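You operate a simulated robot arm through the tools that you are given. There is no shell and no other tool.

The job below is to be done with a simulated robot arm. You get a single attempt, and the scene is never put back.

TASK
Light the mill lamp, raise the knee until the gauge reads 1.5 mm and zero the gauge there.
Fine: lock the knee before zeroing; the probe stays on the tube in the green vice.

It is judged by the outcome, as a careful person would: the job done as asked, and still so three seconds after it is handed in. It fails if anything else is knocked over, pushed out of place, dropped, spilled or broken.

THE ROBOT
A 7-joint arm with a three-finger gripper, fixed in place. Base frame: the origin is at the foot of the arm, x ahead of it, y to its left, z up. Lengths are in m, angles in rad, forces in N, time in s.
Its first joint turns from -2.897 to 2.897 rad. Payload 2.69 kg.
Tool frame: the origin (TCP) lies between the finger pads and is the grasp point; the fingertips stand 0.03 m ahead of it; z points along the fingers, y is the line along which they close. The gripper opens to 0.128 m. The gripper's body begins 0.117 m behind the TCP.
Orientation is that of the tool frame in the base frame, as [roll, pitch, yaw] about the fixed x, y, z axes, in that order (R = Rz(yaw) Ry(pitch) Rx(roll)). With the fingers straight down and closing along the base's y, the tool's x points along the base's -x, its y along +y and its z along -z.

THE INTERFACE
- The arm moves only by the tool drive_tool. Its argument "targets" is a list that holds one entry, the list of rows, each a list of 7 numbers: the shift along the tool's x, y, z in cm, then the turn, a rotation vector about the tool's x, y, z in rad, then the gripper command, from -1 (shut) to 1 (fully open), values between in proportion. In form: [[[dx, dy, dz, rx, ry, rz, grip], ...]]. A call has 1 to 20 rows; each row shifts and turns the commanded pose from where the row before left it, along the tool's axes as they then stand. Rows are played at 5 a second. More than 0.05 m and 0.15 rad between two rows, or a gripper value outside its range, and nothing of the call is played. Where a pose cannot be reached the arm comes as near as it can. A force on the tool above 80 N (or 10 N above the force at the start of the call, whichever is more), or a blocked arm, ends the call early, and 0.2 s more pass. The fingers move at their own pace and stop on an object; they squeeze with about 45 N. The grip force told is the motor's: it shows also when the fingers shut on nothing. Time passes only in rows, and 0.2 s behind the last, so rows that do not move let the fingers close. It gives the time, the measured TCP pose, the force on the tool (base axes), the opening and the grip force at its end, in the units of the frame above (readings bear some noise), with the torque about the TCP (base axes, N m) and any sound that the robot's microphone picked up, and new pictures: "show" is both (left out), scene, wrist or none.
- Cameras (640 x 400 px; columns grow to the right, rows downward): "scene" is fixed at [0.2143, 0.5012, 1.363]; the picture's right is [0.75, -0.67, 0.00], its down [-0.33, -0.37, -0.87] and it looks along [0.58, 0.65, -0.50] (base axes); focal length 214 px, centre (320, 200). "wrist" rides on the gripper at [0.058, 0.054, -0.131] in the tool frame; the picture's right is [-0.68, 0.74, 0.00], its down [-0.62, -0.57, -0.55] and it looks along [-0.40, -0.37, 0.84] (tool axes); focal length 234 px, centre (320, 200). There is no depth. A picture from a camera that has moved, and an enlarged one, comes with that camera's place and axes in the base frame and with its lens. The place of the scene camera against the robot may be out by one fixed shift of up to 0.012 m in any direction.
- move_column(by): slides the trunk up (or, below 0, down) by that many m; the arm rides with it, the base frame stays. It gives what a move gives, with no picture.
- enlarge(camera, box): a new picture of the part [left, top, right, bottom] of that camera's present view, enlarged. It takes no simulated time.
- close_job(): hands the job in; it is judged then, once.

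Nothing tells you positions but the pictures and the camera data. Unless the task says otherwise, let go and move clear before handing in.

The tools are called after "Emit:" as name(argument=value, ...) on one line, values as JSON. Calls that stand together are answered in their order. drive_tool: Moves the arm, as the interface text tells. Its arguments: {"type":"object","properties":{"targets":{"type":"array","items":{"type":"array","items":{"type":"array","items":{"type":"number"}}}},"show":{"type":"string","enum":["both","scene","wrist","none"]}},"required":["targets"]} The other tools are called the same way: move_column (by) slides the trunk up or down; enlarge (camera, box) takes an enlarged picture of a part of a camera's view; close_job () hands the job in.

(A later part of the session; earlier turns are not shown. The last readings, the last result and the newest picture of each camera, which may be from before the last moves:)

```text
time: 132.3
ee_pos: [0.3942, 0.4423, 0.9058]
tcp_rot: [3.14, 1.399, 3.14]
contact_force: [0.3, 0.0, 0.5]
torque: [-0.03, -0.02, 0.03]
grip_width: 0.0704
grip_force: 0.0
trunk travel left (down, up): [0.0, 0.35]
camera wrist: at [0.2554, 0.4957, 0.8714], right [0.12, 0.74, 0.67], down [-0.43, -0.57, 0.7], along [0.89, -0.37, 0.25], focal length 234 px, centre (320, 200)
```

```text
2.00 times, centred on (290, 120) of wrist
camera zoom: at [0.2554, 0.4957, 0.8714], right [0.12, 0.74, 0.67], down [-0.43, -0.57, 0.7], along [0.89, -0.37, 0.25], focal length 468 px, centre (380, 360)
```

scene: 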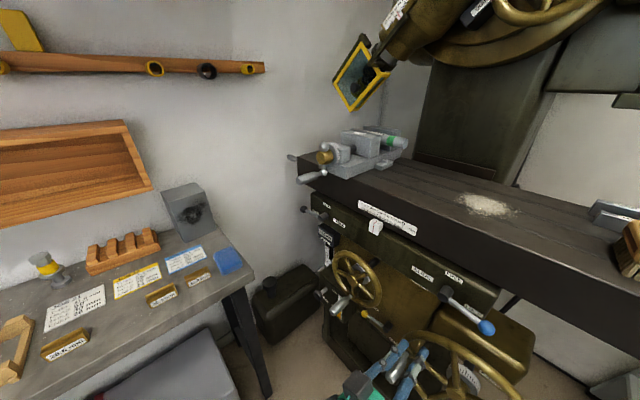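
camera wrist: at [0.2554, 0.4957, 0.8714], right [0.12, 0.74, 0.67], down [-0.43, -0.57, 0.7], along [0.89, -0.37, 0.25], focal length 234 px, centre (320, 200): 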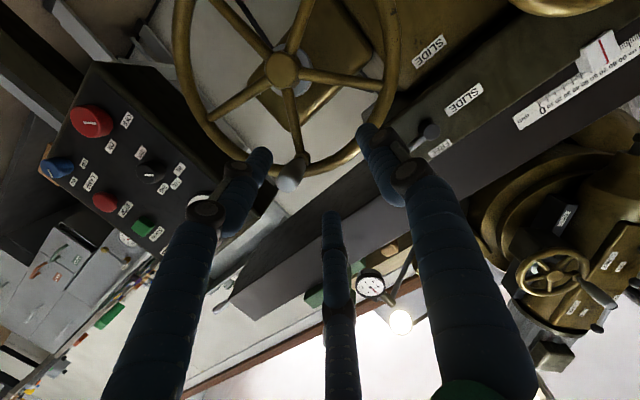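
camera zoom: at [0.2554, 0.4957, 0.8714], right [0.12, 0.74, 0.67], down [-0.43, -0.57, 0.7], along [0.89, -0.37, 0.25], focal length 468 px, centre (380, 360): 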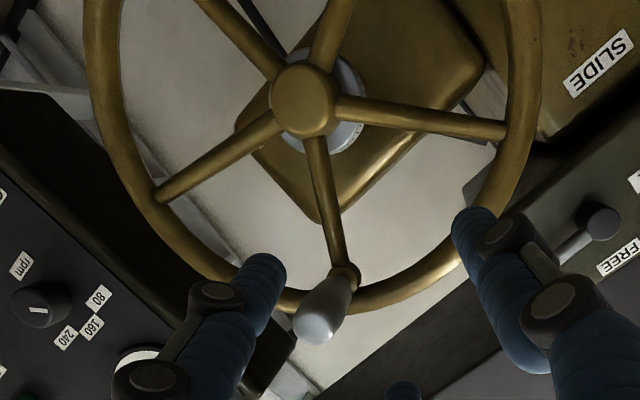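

The handle is at (y 0.396, z 0.895), about 212°. I regrip it a little deeper, nearer the rim, and verify.

Emit:
drive_tool(targets=[[[1.06, -4.6, 0.19, 0, 0, 0, 0.1], [-0.63, 0, 3.58, 0, 0, 0, 0.1], [-0.63, 0, 3.58, 0, 0, 0, 0.1], [-0.63, 0, 3.58, 0, 0, 0, 0.1], [0, 0, 0, 0, 0, 0, -0.5], [0, 0, 0, 0, 0, 0, -1], [0, 0, 0, 0, 0, 0, -1]]], show="wrist")

Emit:
enlarge(camera="wrist", box=[220, 80, 420, 260])

```text
time: 133.9
ee_pos: [0.5033, 0.3991, 0.899]
tcp_rot: [3.131, 1.399, 3.13]
contact_force: [9.1, 2.5, 2.1]
torque: [-0.03, -0.59, -0.79]
grip_width: 0.0249
grip_force: 45.3
trunk travel left (down, up): [0.0, 0.35]
camera wrist: at [0.3644, 0.4514, 0.8639], right [0.12, 0.74, 0.67], down [-0.43, -0.57, 0.7], along [0.89, -0.37, 0.25], focal length 234 px, centre (320, 200)
```

wrist: 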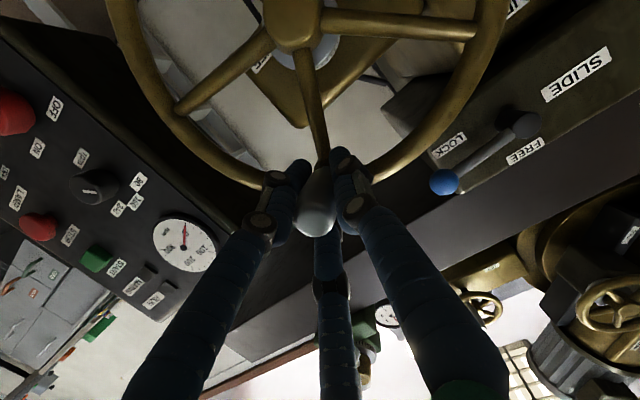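

```text
2.22 times, centred on (320, 170) of wrist
camera zoom: at [0.3644, 0.4514, 0.8639], right [0.12, 0.74, 0.67], down [-0.43, -0.57, 0.7], along [0.89, -0.37, 0.25], focal length 520 px, centre (320, 267)
```

zoom: 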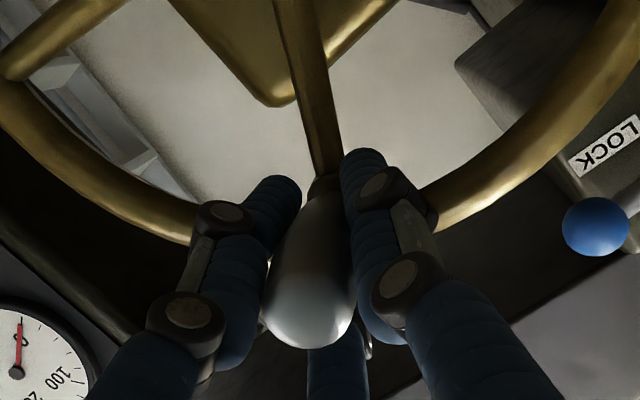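

Good grip. I turn, checking halfway.

Emit:
drive_tool(targets=[[[1.331, -1.744, 0.235, 0, 0, 0, -1], [1.667, -1.414, 0.294, 0, 0, 0, -1], [1.926, -1.018, 0.34, 0, 0, 0, -1], [2.096, -0.573, 0.37, 0, 0, 0, -1], [2.168, -0.104, 0.383, 0, 0, 0, -1], [2.139, 0.369, 0.378, 0, 0, 0, -1], [2.01, 0.83, 0.355, 0, 0, 0, -1], [1.791, 1.247, 0.316, 0, 0, 0, -1], [1.487, 1.608, 0.263, 0, 0, 0, -1], [1.113, 1.897, 0.197, 0, 0, 0, -1], [0.689, 2.096, 0.122, 0, 0, 0, -1], [0.233, 2.199, 0.041, 0, 0, 0, -1], [-0.237, 2.201, -0.042, 0, 0, 0, -1], [-0.694, 2.101, -0.123, 0, 0, 0, -1]]], show="wrist")

```text
time: 136.9
ee_pos: [0.5046, 0.4977, 0.718]
tcp_rot: [3.137, 1.4, -3.14]
contact_force: [-35.4, 13.1, -37.8]
torque: [-0.04, -0.56, 0.91]
grip_width: 0.0255
grip_force: 44.5
trunk travel left (down, up): [0.0, 0.35]
camera wrist: at [0.3641, 0.5497, 0.6832], right [0.11, 0.74, 0.67], down [-0.43, -0.57, 0.7], along [0.9, -0.37, 0.25], focal length 234 px, centre (320, 200)
```

wrist: 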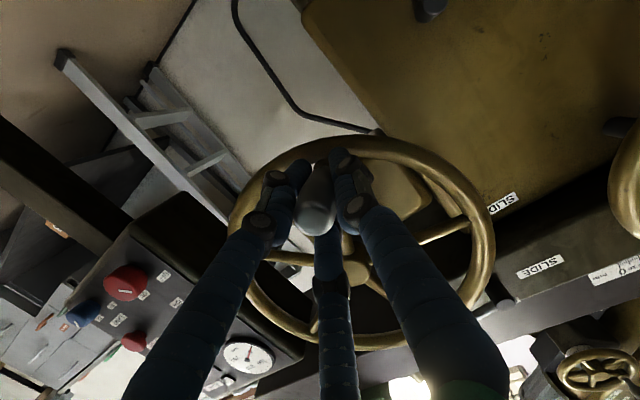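

Emit:
drive_tool(targets=[[[-0.9, 2.0, -0.16, 0, 0, 0, -1], [-1.54, 1.667, -0.272, 0, 0, 0, -1], [-1.856, 1.298, -0.328, 0, 0, 0, -1], [-2.086, 0.868, -0.369, 0, 0, 0, -1], [-2.222, 0.396, -0.392, 0, 0, 0, -1], [-2.254, -0.092, -0.398, 0, 0, 0, -1], [-2.184, -0.575, -0.385, 0, 0, 0, -1], [-2.01, -1.035, -0.355, 0, 0, 0, -1], [-1.748, -1.444, -0.309, 0, 0, 0, -1], [-1.404, -1.786, -0.248, 0, 0, 0, -1], [-0.993, -2.049, -0.175, 0, 0, 0, -1], [-0.542, -2.215, -0.096, 0, 0, 0, -1], [-0.065, -2.278, -0.011, 0, 0, 0, -1]]], show="wrist")

Emit:
enlarge(camera="wrist", box=[345, 285, 405, 330])

Emit:
enlarge(camera="scene", box=[300, 190, 380, 260])

```text
time: 139.7
ee_pos: [0.5064, 0.4432, 0.921]
tcp_rot: [3.127, 1.398, 3.128]
contact_force: [-4.9, 9.8, -30.0]
torque: [-0.05, 0.67, 1.42]
grip_width: 0.0287
grip_force: 45.0
trunk travel left (down, up): [0.0, 0.35]
camera wrist: at [0.3667, 0.4967, 0.8866], right [0.11, 0.73, 0.67], down [-0.44, -0.57, 0.7], along [0.89, -0.37, 0.26], focal length 234 px, centre (320, 200)
```

wrist: 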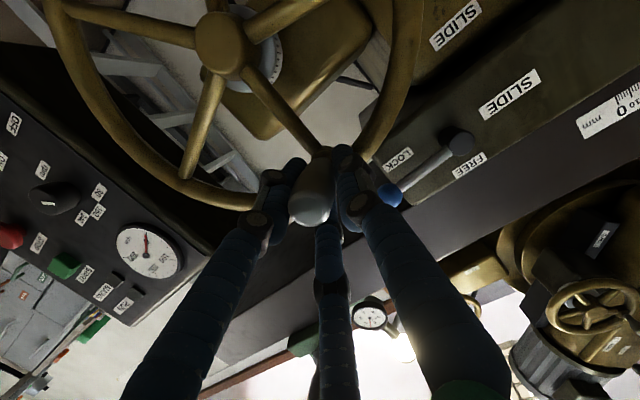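

```text
8.89 times, centred on (375, 308) of wrist
camera zoom: at [0.3667, 0.4967, 0.8866], right [0.11, 0.73, 0.67], down [-0.44, -0.57, 0.7], along [0.89, -0.37, 0.26], focal length 2082 px, centre (-169, -756)
```

zoom: 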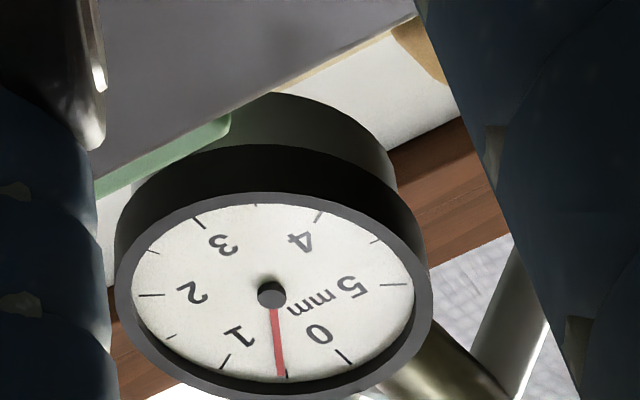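

```text
5.71 times, centred on (340, 225) of scene
camera zoom: at [0.2143, 0.5012, 1.363], right [0.75, -0.67, 0.0], down [-0.33, -0.37, -0.87], along [0.58, 0.65, -0.5], focal length 1226 px, centre (206, 57)
```

zoom: 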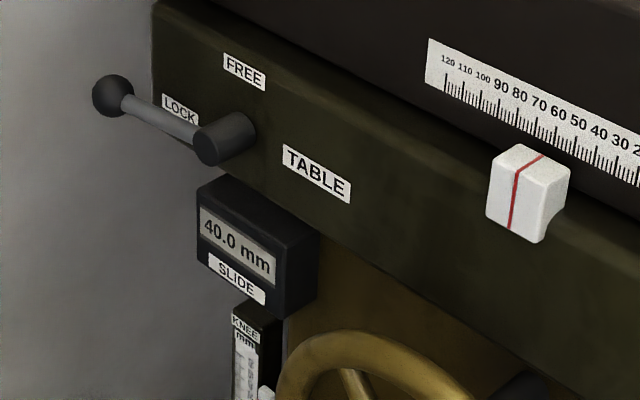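

Contact at last: the gauge now reads about 0.5. I turn about 105° more (≈0.85 mm), then read it from the front.

Emit:
drive_tool(targets=[[[0.64, -2.19, 0.113, 0, 0, 0, -1], [0.794, -2.07, 0.14, 0, 0, 0, -1], [1.207, -1.85, 0.213, 0, 0, 0, -1], [1.566, -1.55, 0.277, 0, 0, 0, -1], [1.855, -1.177, 0.328, 0, 0, 0, -1], [2.058, -0.753, 0.363, 0, 0, 0, -1], [2.167, -0.293, 0.383, 0, 0, 0, -1], [2.18, 0.178, 0.385, 0, 0, 0, -1], [1.4, 0.4, 0.25, 0, 0, 0, -1]]], show="wrist")

```text
time: 141.7
ee_pos: [0.5047, 0.3491, 0.7791]
tcp_rot: [3.136, 1.399, 3.137]
contact_force: [11.1, 24.4, 17.8]
torque: [0.07, -0.61, 0.14]
grip_width: 0.0269
grip_force: 45.2
trunk travel left (down, up): [0.0, 0.35]
camera wrist: at [0.3654, 0.4026, 0.7442], right [0.12, 0.74, 0.67], down [-0.43, -0.57, 0.7], along [0.89, -0.37, 0.25], focal length 234 px, centre (320, 200)
```

wrist: 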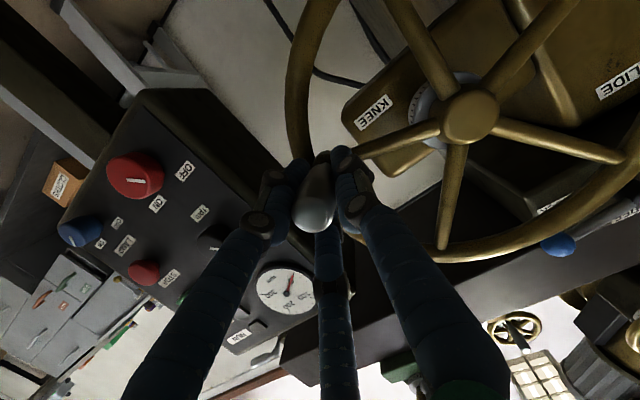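

Emit:
drive_tool(targets=[[[0, 0, 0, 0, 0, 0, 0.1], [0.65, 0, -3.68, 0, 0, 0, 0.1], [0.65, 0, -3.68, 0, 0, 0, 0.3], [0.65, 0, -3.68, 0, 0, 0, 0.5]]], show="none")

Emit:
move_column(by=0.35)

Emit:
drive_tool(targets=[[[-3.6, -2.15, 0, 0, 0, 0, 1], [-3.6, -2.15, 0, 0, 0, 0, 1], [-3.6, -2.15, 0, 0, 0, 0, 1], [-3.6, -2.15, 0, 0, 0, 0, 1], [-3.6, -2.15, 0, 0, 0, 0, 1], [-3.6, -2.15, 0, 0, 0, 0, 1], [-3.6, -2.15, 0, 0, 0, 0, 1]]], show="wrist")

Emit:
enlarge(camera="wrist", box=[290, 55, 360, 125])

```text
time: 142.7
ee_pos: [0.3907, 0.3474, 0.7772]
tcp_rot: [3.14, 1.397, 3.141]
contact_force: [0.4, 0.8, 0.8]
torque: [-0.02, -0.05, 0.01]
grip_width: 0.0962
grip_force: 0.1
trunk travel left (down, up): [0.0, 0.35]
```

```text
time: 146.1
ee_pos: [0.3903, 0.3486, 1.126]
tcp_rot: [3.141, 1.399, 3.14]
contact_force: [-0.3, 0.1, -0.1]
torque: [-0.02, 0.0, 0.0]
grip_width: 0.0958
grip_force: 0.0
trunk travel left (down, up): [-0.35, 0.0]
```

```text
time: 147.7
ee_pos: [0.4325, 0.1987, 1.3773]
tcp_rot: [-3.142, 1.399, -3.14]
contact_force: [0.2, -0.4, -0.5]
torque: [-0.01, 0.01, -0.01]
grip_width: 0.1283
grip_force: 0.1
trunk travel left (down, up): [-0.35, 0.0]
camera wrist: at [0.2931, 0.2522, 1.3429], right [0.12, 0.74, 0.67], down [-0.43, -0.57, 0.7], along [0.89, -0.37, 0.25], focal length 234 px, centre (320, 200)
```

wrist: 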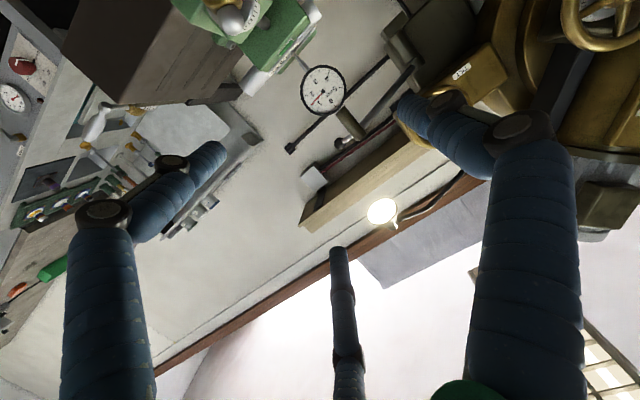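

```text
5.71 times, centred on (325, 90) of wrist
camera zoom: at [0.2931, 0.2522, 1.3429], right [0.12, 0.74, 0.67], down [-0.43, -0.57, 0.7], along [0.89, -0.37, 0.25], focal length 1338 px, centre (291, 829)
```

zoom: 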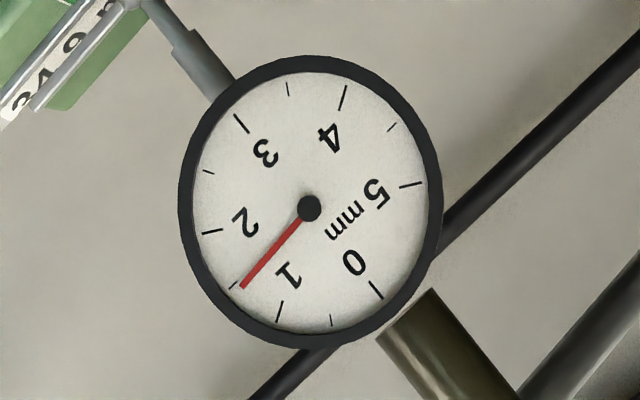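

The gauge reads about 1.42. I need roughly +0.085 mm, about 10° of wheel. I go back to the handle for that fine turn.

Emit:
drive_tool(targets=[[[3.6, 2.15, 0, 0, 0, 0, 0.5], [3.6, 2.15, 0, 0, 0, 0, 0.5], [3.6, 2.15, 0, 0, 0, 0, 0.5], [3.6, 2.15, 0, 0, 0, 0, 0.5], [3.6, 2.15, 0, 0, 0, 0, 0.5], [3.6, 2.15, 0, 0, 0, 0, 0.3], [3.6, 2.15, 0, 0, 0, 0, 0.1]]], show="none")

Emit:
move_column(by=-0.35)

Emit:
drive_tool(targets=[[[0, 0, 0, 0, 0, 0, 0.1]]], show="wrist")

Emit:
enlarge(camera="wrist", box=[260, 40, 460, 240])

```text
time: 149.3
ee_pos: [0.3902, 0.351, 1.1285]
tcp_rot: [3.136, 1.396, 3.137]
contact_force: [0.0, 1.1, 0.2]
torque: [0.02, 0.0, -0.04]
grip_width: 0.0705
grip_force: 0.1
trunk travel left (down, up): [-0.35, 0.0]
```

```text
time: 152.7
ee_pos: [0.3897, 0.3498, 0.779]
tcp_rot: [3.139, 1.396, 3.139]
contact_force: [-0.2, -0.5, 0.0]
torque: [0.03, 0.0, 0.0]
grip_width: 0.0702
grip_force: 0.1
trunk travel left (down, up): [0.0, 0.35]
```

```text
time: 153.1
ee_pos: [0.3921, 0.3511, 0.7788]
tcp_rot: [3.14, 1.399, 3.139]
contact_force: [0.6, -0.7, 0.1]
torque: [0.0, 0.01, 0.01]
grip_width: 0.0702
grip_force: 0.1
trunk travel left (down, up): [0.0, 0.35]
camera wrist: at [0.2515, 0.4029, 0.7445], right [0.12, 0.74, 0.67], down [-0.43, -0.57, 0.7], along [0.89, -0.37, 0.25], focal length 234 px, centre (320, 200)
```

wrist: 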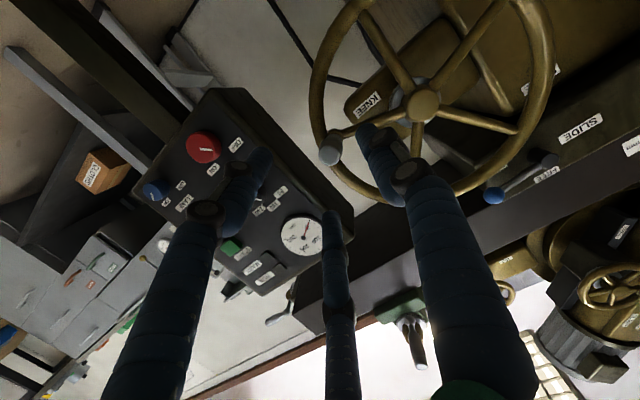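

```text
2.00 times, centred on (360, 140) of wrist
camera zoom: at [0.2515, 0.4029, 0.7445], right [0.12, 0.74, 0.67], down [-0.43, -0.57, 0.7], along [0.89, -0.37, 0.25], focal length 468 px, centre (240, 320)
```

zoom: 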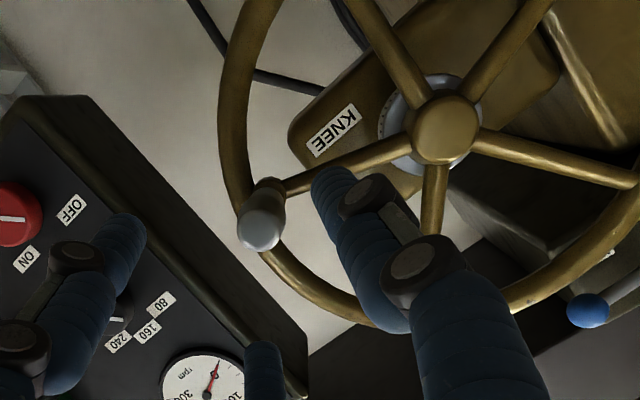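

Emit:
drive_tool(targets=[[[-0.65, 0, 3.68, 0, 0, 0, 0.1], [-0.65, 0, 3.68, 0, 0, 0, 0.1], [-0.6, 0, 3.68, 0, 0, 0, 0.1], [0, 0, 0, 0, 0, 0, -0.5], [0, 0, 0, 0, 0, 0, -1], [0, 0, 0, 0, 0, 0, -1], [0, 0, 0, 0, 0, 0, -1]]], show="none")

```text
time: 154.7
ee_pos: [0.5023, 0.349, 0.7791]
tcp_rot: [-3.14, 1.396, 3.14]
contact_force: [5.4, -9.9, -8.3]
torque: [-0.04, -0.38, 1.09]
grip_width: 0.027
grip_force: 44.9
trunk travel left (down, up): [0.0, 0.35]
```

Emit:
drive_tool(targets=[[[0.58, 0.16, 0.1, 0, 0, 0, -1], [0.58, 0.19, 0.1, 0, 0, 0, -1], [0.58, 0.22, 0.1, 0, 0, 0, -1], [0, 0, 0, 0, 0, 0, -1]]], show="none")

```text
time: 155.7
ee_pos: [0.5028, 0.3568, 0.7629]
tcp_rot: [3.124, 1.399, 3.122]
contact_force: [13.8, -2.1, 16.8]
torque: [0.0, -1.05, -0.54]
grip_width: 0.0251
grip_force: 44.9
trunk travel left (down, up): [0.0, 0.35]
```

Moved 18 mm along the rim (≈10°). I release and re-read from the front.

Emit:
drive_tool(targets=[[[0, 0, 0, 0, 0, 0, 0.1], [0.65, 0, -3.68, 0, 0, 0, 0.1], [0.65, 0, -3.68, 0, 0, 0, 0.3], [0.65, 0, -3.68, 0, 0, 0, 0.5]]], show="none")

Emit:
move_column(by=0.35)

Emit:
drive_tool(targets=[[[-3.8, -2.25, 0, 0, 0, 0, 1], [-3.8, -2.25, 0, 0, 0, 0, 1], [-3.8, -2.25, 0, 0, 0, 0, 1], [-3.8, -2.25, 0, 0, 0, 0, 1], [-3.8, -2.25, 0, 0, 0, 0, 1], [-3.8, -2.25, 0, 0, 0, 0, 1], [-3.8, -2.25, 0, 0, 0, 0, 1], [0, 0, 0, 0, 0, 0, 1]]], show="wrist")

Emit:
enlarge(camera="wrist", box=[290, 55, 360, 125])

```text
time: 156.7
ee_pos: [0.3886, 0.3568, 0.7613]
tcp_rot: [3.136, 1.397, 3.137]
contact_force: [-0.2, -0.1, 0.3]
torque: [0.03, 0.01, 0.01]
grip_width: 0.0959
grip_force: 0.1
trunk travel left (down, up): [0.0, 0.35]
```

```text
time: 160.2
ee_pos: [0.3895, 0.356, 1.1124]
tcp_rot: [3.141, 1.398, 3.14]
contact_force: [-0.1, -0.7, -0.8]
torque: [0.0, -0.02, 0.0]
grip_width: 0.0961
grip_force: 0.0
trunk travel left (down, up): [-0.35, 0.0]
```

```text
time: 162.0
ee_pos: [0.434, 0.2011, 1.375]
tcp_rot: [3.138, 1.397, 3.138]
contact_force: [0.3, -1.0, 0.2]
torque: [0.03, 0.02, 0.03]
grip_width: 0.1278
grip_force: 0.1
trunk travel left (down, up): [-0.35, 0.0]
camera wrist: at [0.2952, 0.2538, 1.3411], right [0.12, 0.74, 0.67], down [-0.43, -0.57, 0.7], along [0.89, -0.37, 0.25], focal length 234 px, centre (320, 200)
```

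wrist: 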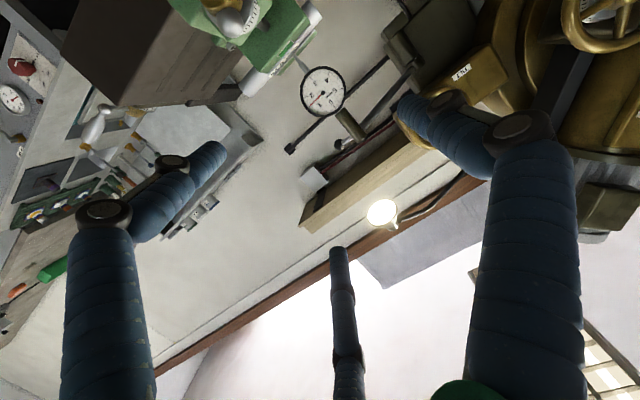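

```text
5.71 times, centred on (325, 90) of wrist
camera zoom: at [0.2952, 0.2538, 1.3411], right [0.12, 0.74, 0.67], down [-0.43, -0.57, 0.7], along [0.89, -0.37, 0.25], focal length 1338 px, centre (291, 829)
```

zoom: 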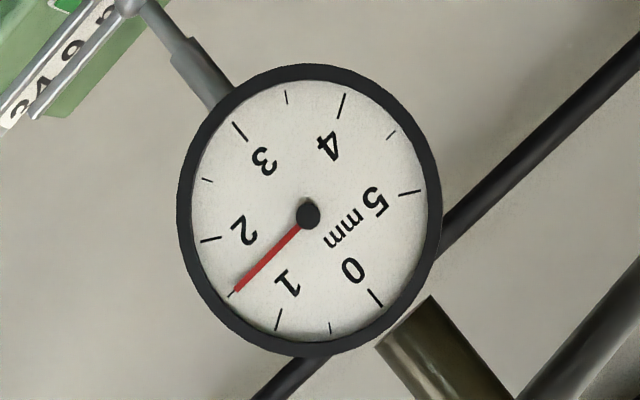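

Emit:
enlarge(camera="wrist", box=[303, 68, 347, 112])

```text
9.09 times, centred on (325, 90) of wrist
camera zoom: at [0.2952, 0.2538, 1.3411], right [0.12, 0.74, 0.67], down [-0.43, -0.57, 0.7], along [0.89, -0.37, 0.25], focal length 2129 px, centre (274, 1200)
```

zoom: 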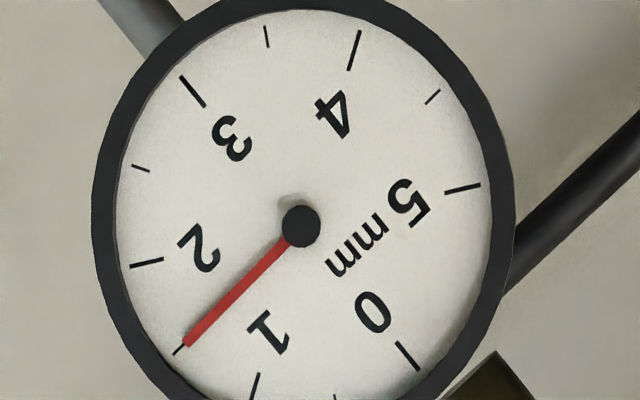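

The needle now sits on 1.5 (about 1.49). Next I lock the knee: I close the fingers and move to the left of the wheel to push the lever ball (now near y 0.717, z 0.68, pointing left) down to LOCK.

Emit:
drive_tool(targets=[[[0.85, 0, -4.8, 0, 0, 0, -1], [2.55, 3.81, 0.45, 0, 0, 0, -1], [2.55, 3.81, 0.45, 0, 0, 0, -1], [2.55, 3.81, 0.45, 0, 0, 0, -1], [2.55, 3.81, 0.45, 0, 0, 0, -1], [2.55, 3.81, 0.45, 0, 0, 0, -1], [2.55, 3.81, 0.45, 0, 0, 0, -1], [2.55, 3.81, 0.45, 0, 0, 0, -1], [2.55, 3.81, 0.45, 0, 0, 0, -1], [2.55, 3.81, 0.45, 0, 0, 0, -1], [2.55, 3.81, 0.45, 0, 0, 0, -1], [2.55, 3.81, 0.45, 0, 0, 0, -1]]], show="none")

Emit:
move_column(by=-0.35)

Emit:
drive_tool(targets=[[[0, 0, 0, -0.128, -0.044, -0.023, -1], [0, 0, 0, -0.128, -0.044, -0.023, -1]]], show="wrist")

Emit:
enlarge(camera="wrist", box=[280, 20, 480, 200])

```text
time: 164.6
ee_pos: [0.3855, 0.6189, 1.0884]
tcp_rot: [3.135, 1.399, 3.136]
contact_force: [-0.4, 0.3, -0.2]
torque: [-0.01, 0.01, -0.01]
grip_width: 0.0021
grip_force: 31.4
trunk travel left (down, up): [-0.35, 0.0]
```

```text
time: 168.0
ee_pos: [0.3867, 0.6185, 0.7385]
tcp_rot: [3.138, 1.397, 3.138]
contact_force: [0.2, 0.5, -0.1]
torque: [-0.01, -0.01, -0.01]
grip_width: 0.0025
grip_force: 30.9
trunk travel left (down, up): [0.0, 0.35]
```

```text
time: 168.6
ee_pos: [0.3853, 0.6189, 0.7405]
tcp_rot: [-3.003, 1.481, -2.741]
contact_force: [0.2, -0.1, -0.3]
torque: [-0.04, 0.02, -0.04]
grip_width: 0.002
grip_force: 31.3
trunk travel left (down, up): [0.0, 0.35]
camera wrist: at [0.2414, 0.6345, 0.6925], right [-0.14, 0.73, 0.67], down [-0.33, -0.67, 0.67], along [0.93, -0.13, 0.34], focal length 234 px, centre (320, 200)
```

wrist: 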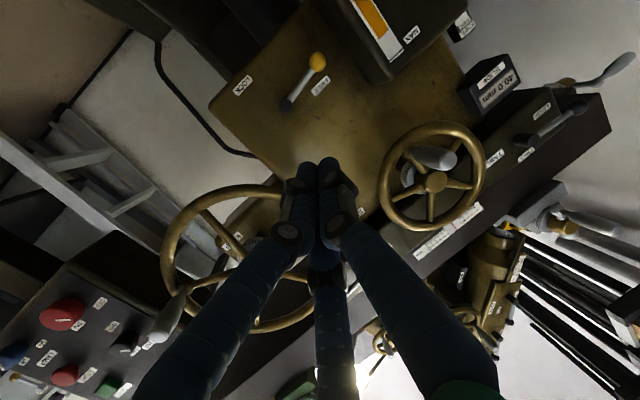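

```text
2.22 times, centred on (380, 110) of wrist
camera zoom: at [0.2414, 0.6345, 0.6925], right [-0.14, 0.73, 0.67], down [-0.33, -0.67, 0.67], along [0.93, -0.13, 0.34], focal length 520 px, centre (187, 400)
```

zoom: 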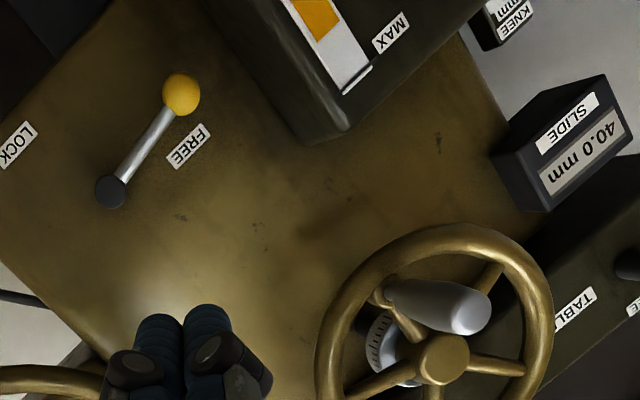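

The lever points left at FREE, with the ball at about (0.6185, 0.720, 0.672). I bring the closed fingertips in above the ball.

Emit:
drive_tool(targets=[[[-0.28, 0.53, 3.27, 0, 0, 0, -1], [-0.28, 0.53, 3.27, 0, 0, 0, -1], [-0.28, 0.53, 3.27, 0, 0, 0, -1], [-0.28, 0.53, 3.27, 0, 0, 0, -1], [-0.28, 0.53, 3.27, 0, 0, 0, -1], [-0.28, 0.53, 3.27, 0, 0, 0, -1], [-0.28, 0.53, 3.27, 0, 0, 0, -1]]], show="both")

Emit:
enlarge(camera="wrist", box=[240, 60, 440, 240])

```text
time: 170.2
ee_pos: [0.5986, 0.7131, 0.7377]
tcp_rot: [-2.997, 1.484, -2.74]
contact_force: [-0.3, -0.4, 0.5]
torque: [0.0, 0.0, 0.01]
grip_width: 0.002
grip_force: 31.5
trunk travel left (down, up): [0.0, 0.35]
camera wrist: at [0.4541, 0.7287, 0.6909], right [-0.13, 0.73, 0.66], down [-0.33, -0.67, 0.67], along [0.93, -0.13, 0.34], focal length 234 px, centre (320, 200)
```

scene: 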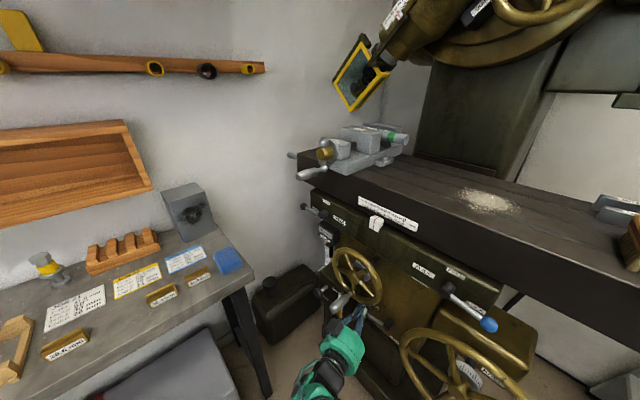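
wrist: 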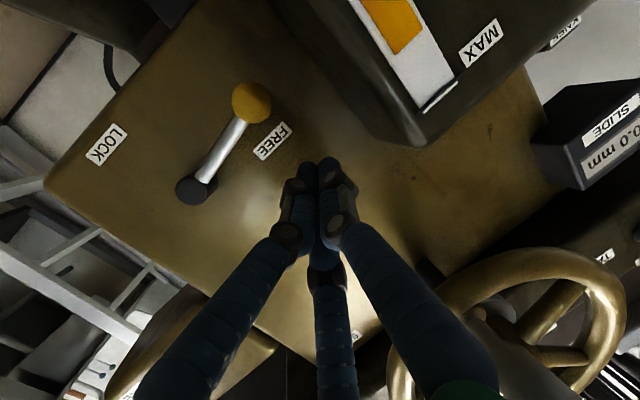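

```text
2.22 times, centred on (340, 150) of wrist
camera zoom: at [0.4541, 0.7287, 0.6909], right [-0.13, 0.73, 0.66], down [-0.33, -0.67, 0.67], along [0.93, -0.13, 0.34], focal length 520 px, centre (276, 311)
```

zoom: 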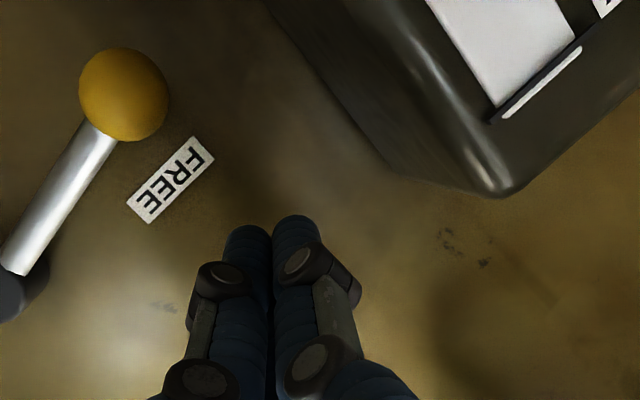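

Fingertips are directly above the ball. I push it down along its arc toward LOCK.

Emit:
drive_tool(targets=[[[1.23, 0.23, 0.17, 0, 0, 0, -1], [1.23, 0.23, 0.17, 0, 0, 0, -1], [0.85, 0.2, 0.13, 0, 0, 0, -1], [0.85, 0.2, 0.13, 0, 0, 0, -1], [1.1, 0, 0.09, 0, 0, 0, -1], [1.1, 0, 0.09, 0, 0, 0, -1], [1.07, -0.28, 0.02, 0, 0, 0, -1], [1.07, -0.28, 0.02, 0, 0, 0, -1]]], show="wrist")

Emit:
enlarge(camera="wrist", box=[240, 60, 440, 240])

```text
time: 172.0
ee_pos: [0.5989, 0.7159, 0.6515]
tcp_rot: [-2.995, 1.483, -2.736]
contact_force: [0.5, 0.1, 0.3]
torque: [0.0, -0.03, 0.01]
grip_width: 0.002
grip_force: 31.6
trunk travel left (down, up): [0.0, 0.35]
camera wrist: at [0.4547, 0.7312, 0.6043], right [-0.13, 0.74, 0.66], down [-0.33, -0.66, 0.67], along [0.93, -0.13, 0.33], focal length 234 px, centre (320, 200)
```

wrist: 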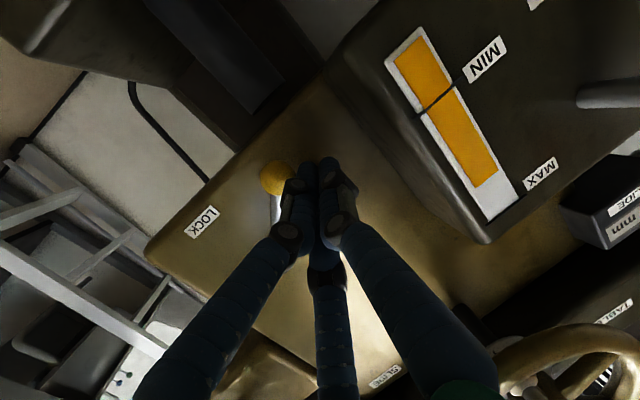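

```text
2.22 times, centred on (340, 150) of wrist
camera zoom: at [0.4547, 0.7312, 0.6043], right [-0.13, 0.74, 0.66], down [-0.33, -0.66, 0.67], along [0.93, -0.13, 0.33], focal length 520 px, centre (276, 311)
```

zoom: 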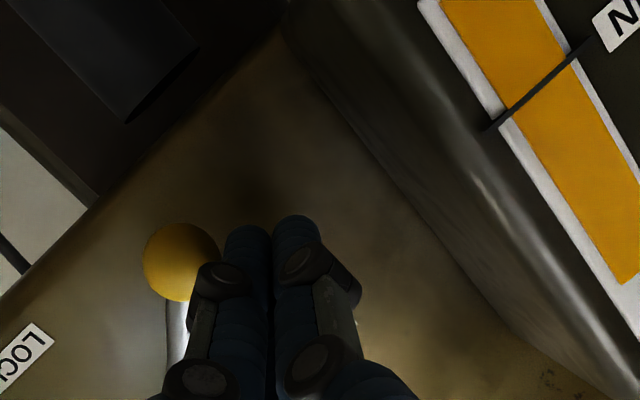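

Emit:
drive_tool(targets=[[[0.96, -0.54, -0.06, 0, 0, 0, -1], [0.96, -0.54, -0.06, 0, 0, 0, -1], [0.8, -0.76, -0.14, 0, 0, 0, -1], [0.8, -0.76, -0.14, 0, 0, 0, -1], [0.41, -0.6, -0.13, 0, 0, 0, -1], [0.41, -0.6, -0.13, 0, 0, 0, -1]]], show="wrist")

Emit:
enlarge(camera="wrist", box=[200, 60, 400, 260])

```text
time: 173.4
ee_pos: [0.5986, 0.6745, 0.6087]
tcp_rot: [-3.0, 1.483, -2.743]
contact_force: [0.1, -0.6, 0.0]
torque: [-0.02, -0.02, 0.0]
grip_width: 0.0021
grip_force: 32.1
trunk travel left (down, up): [0.0, 0.35]
camera wrist: at [0.4542, 0.69, 0.5627], right [-0.13, 0.73, 0.66], down [-0.33, -0.67, 0.67], along [0.93, -0.13, 0.33], focal length 234 px, centre (320, 200)
```

wrist: 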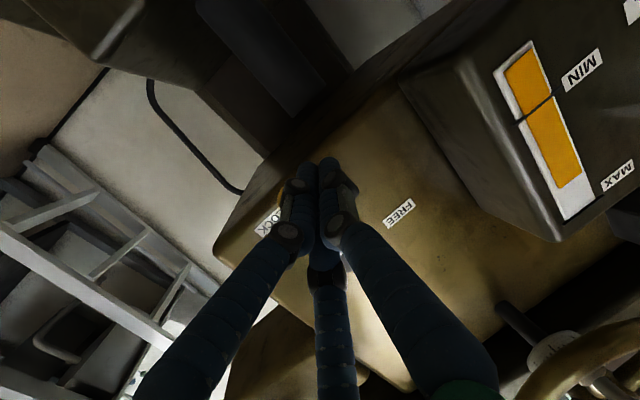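

```text
2.00 times, centred on (300, 160) of wrist
camera zoom: at [0.4542, 0.69, 0.5627], right [-0.13, 0.73, 0.66], down [-0.33, -0.67, 0.67], along [0.93, -0.13, 0.33], focal length 468 px, centre (360, 280)
```

zoom: 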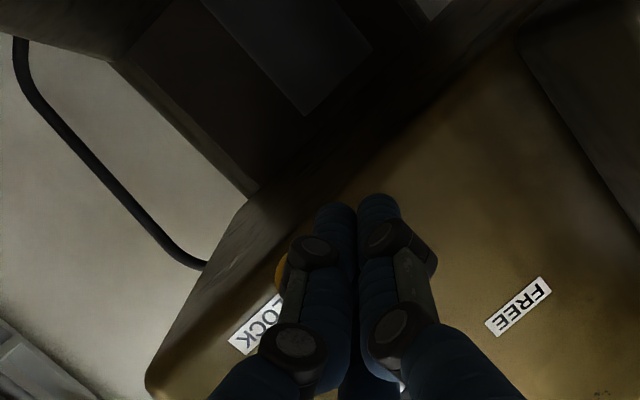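

Emit:
drive_tool(targets=[[[0.1, -0.39, -0.1, 0, 0, 0, -1], [0.05, -0.39, -0.1, 0, 0, 0, -1], [0, -0.39, -0.1, 0, 0, 0, -1]]], show="none")

```text
time: 174.2
ee_pos: [0.5974, 0.6638, 0.6093]
tcp_rot: [-3.0, 1.483, -2.739]
contact_force: [0.6, 14.9, -6.8]
torque: [0.08, 0.25, 0.17]
grip_width: 0.0021
grip_force: 31.0
trunk travel left (down, up): [0.0, 0.35]
```

Emit:
drive_tool(targets=[[[0, -0.3, -0.08, 0, 0, 0, -1], [0, 0, 0, 0, 0, 0, -1]]], show="none")

Emit:
drive_tool(targets=[[[0, 2.5, 0.6, 0, 0, 0, -1], [0, 1, -3, 0, 0, 0, -1], [0, 0, -4, 0, 0, 0, -1], [0, 0, -4, 0, 0, 0, -1]]], show="wrist")

Emit:
enlarge(camera="wrist", box=[180, 40, 400, 220])

```text
time: 174.8
ee_pos: [0.6002, 0.6638, 0.6088]
tcp_rot: [-3.0, 1.483, -2.736]
contact_force: [-1.6, 46.6, -14.9]
torque: [0.34, 0.51, 0.64]
grip_width: 0.0022
grip_force: 31.8
trunk travel left (down, up): [0.0, 0.35]
```

```text
time: 175.8
ee_pos: [0.4893, 0.6702, 0.618]
tcp_rot: [-3.0, 1.485, -2.742]
contact_force: [0.1, 0.4, -0.3]
torque: [0.03, -0.02, 0.02]
grip_width: 0.0019
grip_force: 31.4
trunk travel left (down, up): [0.0, 0.35]
camera wrist: at [0.3441, 0.6848, 0.5709], right [-0.13, 0.73, 0.66], down [-0.33, -0.67, 0.67], along [0.93, -0.13, 0.33], focal length 234 px, centre (320, 200)
```

wrist: 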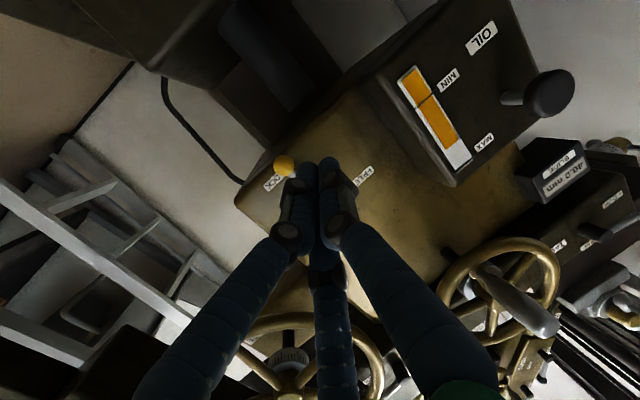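

```text
2.22 times, centred on (290, 130) of wrist
camera zoom: at [0.3441, 0.6848, 0.5709], right [-0.13, 0.73, 0.66], down [-0.33, -0.67, 0.67], along [0.93, -0.13, 0.33], focal length 520 px, centre (387, 356)
```

zoom: 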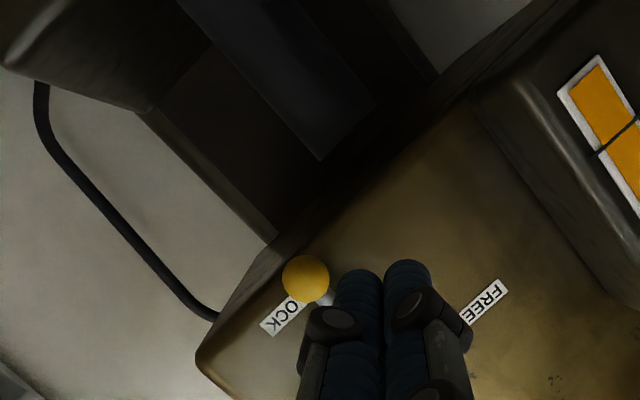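

The lever hit a firm stop at LOCK, pointing straight down as at the start. Now I return to the gauge to check the reading and plan the zeroing.

Emit:
drive_tool(targets=[[[0, 0, -3.3, 0, 0, 0, -1], [0, 0, -3.3, 0, 0, 0, -1], [0, 0, -3.3, 0, 0, 0, -1], [0, 0, 0, 0.128, -0.045, 0.023, -1], [0, 0, 0, 0.128, -0.045, 0.023, -1]]], show="none")

Emit:
move_column(by=0.35)

Emit:
drive_tool(targets=[[[-2.81, -3.18, 0.26, 0, 0, 0, 0], [-2.81, -3.18, 0.26, 0, 0, 0, 0], [-2.81, -3.18, 0.26, 0, 0, 0, 0], [-2.81, -3.18, 0.26, 0, 0, 0, 0], [-2.81, -3.18, 0.26, 0, 0, 0, 0.5], [-2.81, -3.18, 0.26, 0, 0, 0, 0.5], [-2.81, -3.18, 0.26, 0, 0, 0, 0.5], [-2.81, -3.18, 0.26, 0, 0, 0, 1], [-2.81, -3.18, 0.26, 0, 0, 0, 1], [-2.81, -3.18, 0.26, 0, 0, 0, 1], [-2.81, -3.18, 0.26, 0, 0, 0, 1], [-2.81, -3.18, 0.26, 0, 0, 0, 1], [-2.81, -3.18, 0.26, 0, 0, 0, 1], [-2.81, -3.18, 0.26, 0, 0, 0, 1]]], show="wrist")

```text
time: 177.0
ee_pos: [0.399, 0.6422, 0.6312]
tcp_rot: [1.441, 1.541, 1.434]
contact_force: [-0.5, -0.2, -0.4]
torque: [0.04, 0.03, 0.02]
grip_width: 0.0021
grip_force: 30.8
trunk travel left (down, up): [0.0, 0.35]
```

```text
time: 180.4
ee_pos: [0.3984, 0.6404, 0.9757]
tcp_rot: [1.462, 1.548, 1.454]
contact_force: [0.0, -0.1, 0.7]
torque: [-0.03, -0.03, 0.0]
grip_width: 0.0022
grip_force: 30.9
trunk travel left (down, up): [-0.35, 0.0]
```

```text
time: 183.4
ee_pos: [0.4304, 0.1859, 1.3586]
tcp_rot: [1.476, 1.547, 1.479]
contact_force: [0.8, 0.2, 0.0]
torque: [0.0, -0.02, -0.03]
grip_width: 0.1278
grip_force: 0.1
trunk travel left (down, up): [-0.35, 0.0]
camera wrist: at [0.3004, 0.2393, 1.3025], right [0.0, 0.72, 0.69], down [-0.55, -0.58, 0.6], along [0.84, -0.38, 0.4], focal length 234 px, centre (320, 200)
```

wrist: 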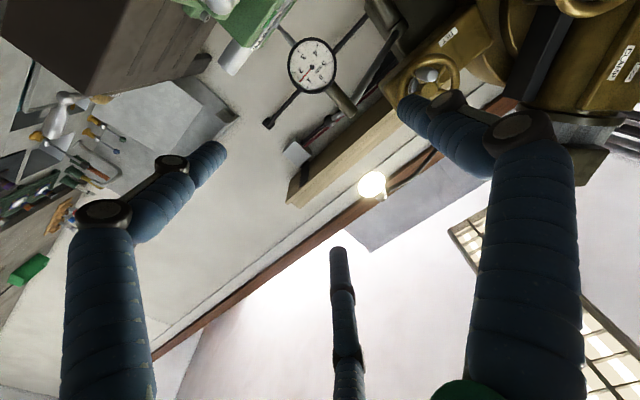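

Emit:
enlarge(camera="wrist", box=[285, 35, 337, 95])

Emit:
enlarge(camera="wrist", box=[260, 10, 380, 130])

```text
6.67 times, centred on (311, 65) of wrist
camera zoom: at [0.3004, 0.2393, 1.3025], right [0.0, 0.72, 0.69], down [-0.55, -0.58, 0.6], along [0.84, -0.38, 0.4], focal length 1561 px, centre (380, 1100)
```

zoom: 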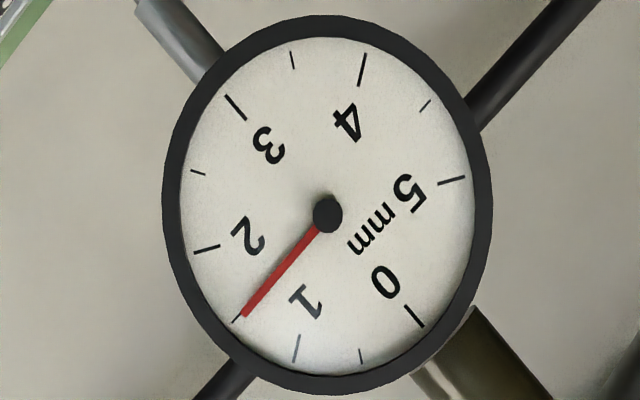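

```text
3.33 times, centred on (320, 70) of wrist
camera zoom: at [0.3004, 0.2393, 1.3025], right [0.0, 0.72, 0.69], down [-0.55, -0.58, 0.6], along [0.84, -0.38, 0.4], focal length 781 px, centre (320, 633)
```

zoom: 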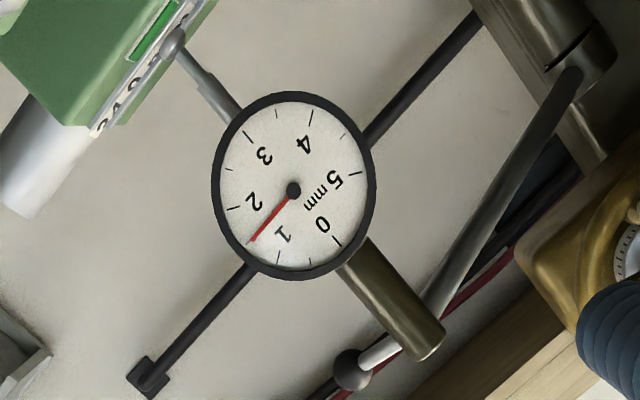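

The reading holds at 1.49–1.5 after locking. The bezel (radius ≈43 mm) is the zeroing ring, centred near (0.765, 0.2095, 1.315). I line up with it and approach with the hand fully open.

Emit:
drive_tool(targets=[[[2.2, 1.15, 0, 0, 0, 0, 1], [2.2, 1.15, 0, 0, 0, 0, 1], [0, 0, 3.8, 0, 0, 0, 1], [0, 0, 3.8, 0, 0, 0, 1], [0, 0, 3.8, 0, 0, 0, 1], [0, 0, 3.8, 0, 0, 0, 1], [0, 0, 3.8, 0, 0, 0, 1]]], show="wrist")

Emit:
enlarge(camera="wrist", box=[200, 20, 460, 260])

```text
time: 185.0
ee_pos: [0.6194, 0.2137, 1.3161]
tcp_rot: [1.496, 1.549, 1.499]
contact_force: [-0.2, 0.6, 0.6]
torque: [-0.01, 0.0, 0.0]
grip_width: 0.128
grip_force: 0.0
trunk travel left (down, up): [-0.35, 0.0]
camera wrist: at [0.4878, 0.2664, 1.2601], right [0.0, 0.72, 0.69], down [-0.55, -0.58, 0.6], along [0.84, -0.38, 0.4], focal length 234 px, centre (320, 200)
```

wrist: 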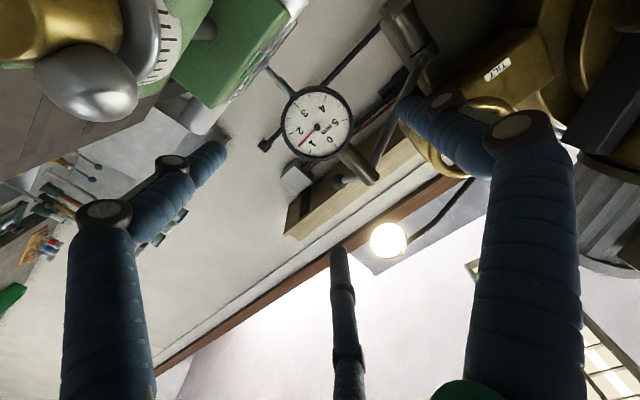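

```text
1.67 times, centred on (330, 140) of wrist
camera zoom: at [0.4878, 0.2664, 1.2601], right [0.0, 0.72, 0.69], down [-0.55, -0.58, 0.6], along [0.84, -0.38, 0.4], focal length 390 px, centre (303, 300)
```

zoom: 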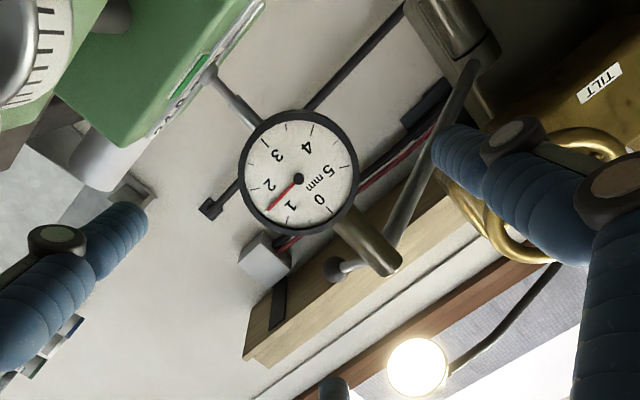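

Emit:
drive_tool(targets=[[[0, -0.3, 3.5, 0, 0, 0, 1], [0, 0, 3.5, 0, 0, 0, 1], [0, 0, 2.5, 0, 0, 0, 1]]], show="wrist")

Emit:
enlarge(camera="wrist", box=[180, 60, 440, 300])

```text
time: 185.8
ee_pos: [0.715, 0.211, 1.3169]
tcp_rot: [1.43, 1.547, 1.431]
contact_force: [-0.1, 0.3, 0.7]
torque: [0.01, -0.03, 0.0]
grip_width: 0.1278
grip_force: 0.0
trunk travel left (down, up): [-0.35, 0.0]
camera wrist: at [0.5843, 0.2647, 1.2609], right [0.0, 0.72, 0.69], down [-0.55, -0.58, 0.6], along [0.84, -0.38, 0.4], focal length 234 px, centre (320, 200)
```

wrist: 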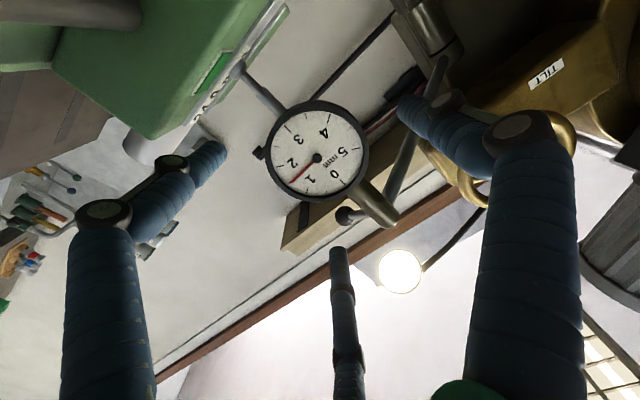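

```text
1.67 times, centred on (310, 180) of wrist
camera zoom: at [0.5843, 0.2647, 1.2609], right [0.0, 0.72, 0.69], down [-0.55, -0.58, 0.6], along [0.84, -0.38, 0.4], focal length 390 px, centre (337, 233)
```

zoom: 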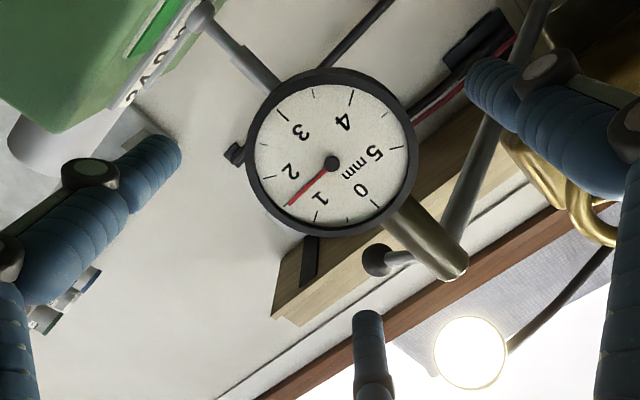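

Emit:
drive_tool(targets=[[[0.05, 0, 1.4, 0, 0, 0, 1], [0.05, 0, 1.4, 0, 0, 0, 1], [0, 0, 0, 0, 0, 0, 0.6], [0, 0, 0, 0, 0, 0, 0.45], [0, 0, 0, 0, 0, 0, 0.45]]], show="wrist")

Emit:
enlarge(camera="wrist", box=[180, 60, 440, 300])

```text
time: 187.0
ee_pos: [0.7432, 0.2108, 1.317]
tcp_rot: [1.472, 1.548, 1.473]
contact_force: [0.2, -0.3, -0.4]
torque: [-0.03, -0.06, -0.02]
grip_width: 0.0928
grip_force: 0.0
trunk travel left (down, up): [-0.35, 0.0]
camera wrist: at [0.6122, 0.265, 1.2604], right [0.0, 0.72, 0.69], down [-0.55, -0.58, 0.6], along [0.84, -0.38, 0.4], focal length 234 px, centre (320, 200)
```

wrist: 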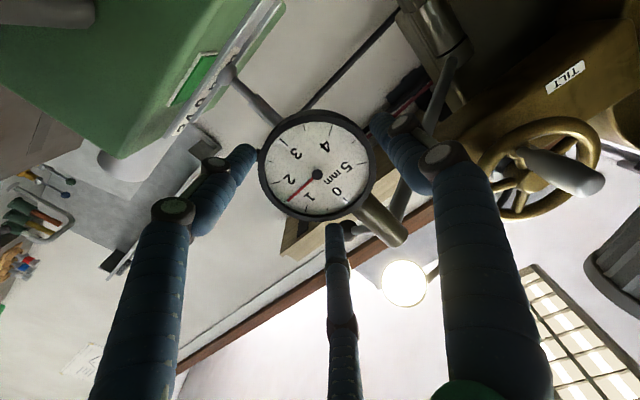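

```text
1.67 times, centred on (310, 180) of wrist
camera zoom: at [0.6122, 0.265, 1.2604], right [0.0, 0.72, 0.69], down [-0.55, -0.58, 0.6], along [0.84, -0.38, 0.4], focal length 390 px, centre (337, 233)
```

zoom: 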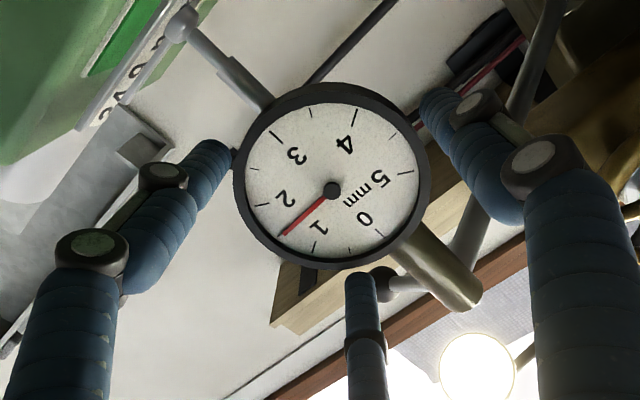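

Emit:
drive_tool(targets=[[[0, 0, 0.3, 0, 0, 0, 0.36], [0, 0, 0, 0, 0, 0, 0.3], [0, 0, 0, 0, 0, 0, 0.3]]], show="wrist")

Emit:
enlarge(camera="wrist", box=[180, 60, 440, 300])

```text
time: 187.8
ee_pos: [0.7461, 0.21, 1.3166]
tcp_rot: [1.516, 1.548, 1.516]
contact_force: [0.2, -2.3, -6.3]
torque: [0.04, 0.2, -0.02]
grip_width: 0.0879
grip_force: 3.8
trunk travel left (down, up): [-0.35, 0.0]
camera wrist: at [0.6151, 0.2648, 1.2599], right [0.0, 0.72, 0.69], down [-0.55, -0.58, 0.6], along [0.84, -0.38, 0.4], focal length 234 px, centre (320, 200)
```

wrist: 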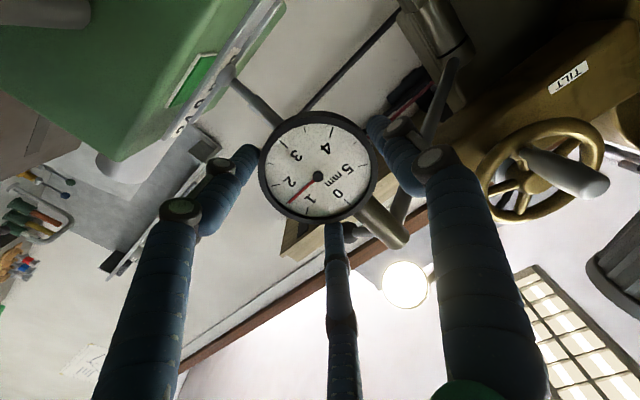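

```text
1.67 times, centred on (310, 180) of wrist
camera zoom: at [0.6151, 0.2648, 1.2599], right [0.0, 0.72, 0.69], down [-0.55, -0.58, 0.6], along [0.84, -0.38, 0.4], focal length 390 px, centre (337, 233)
```

zoom: 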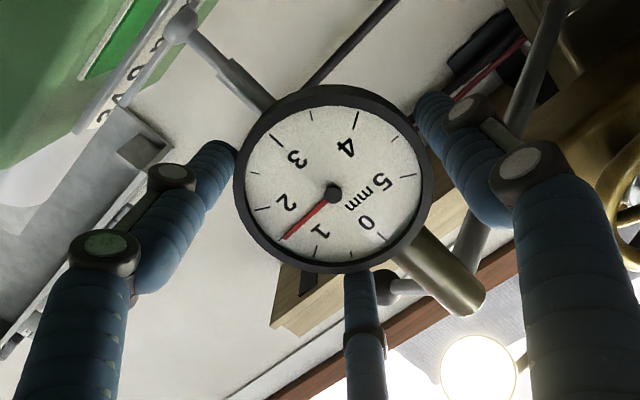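

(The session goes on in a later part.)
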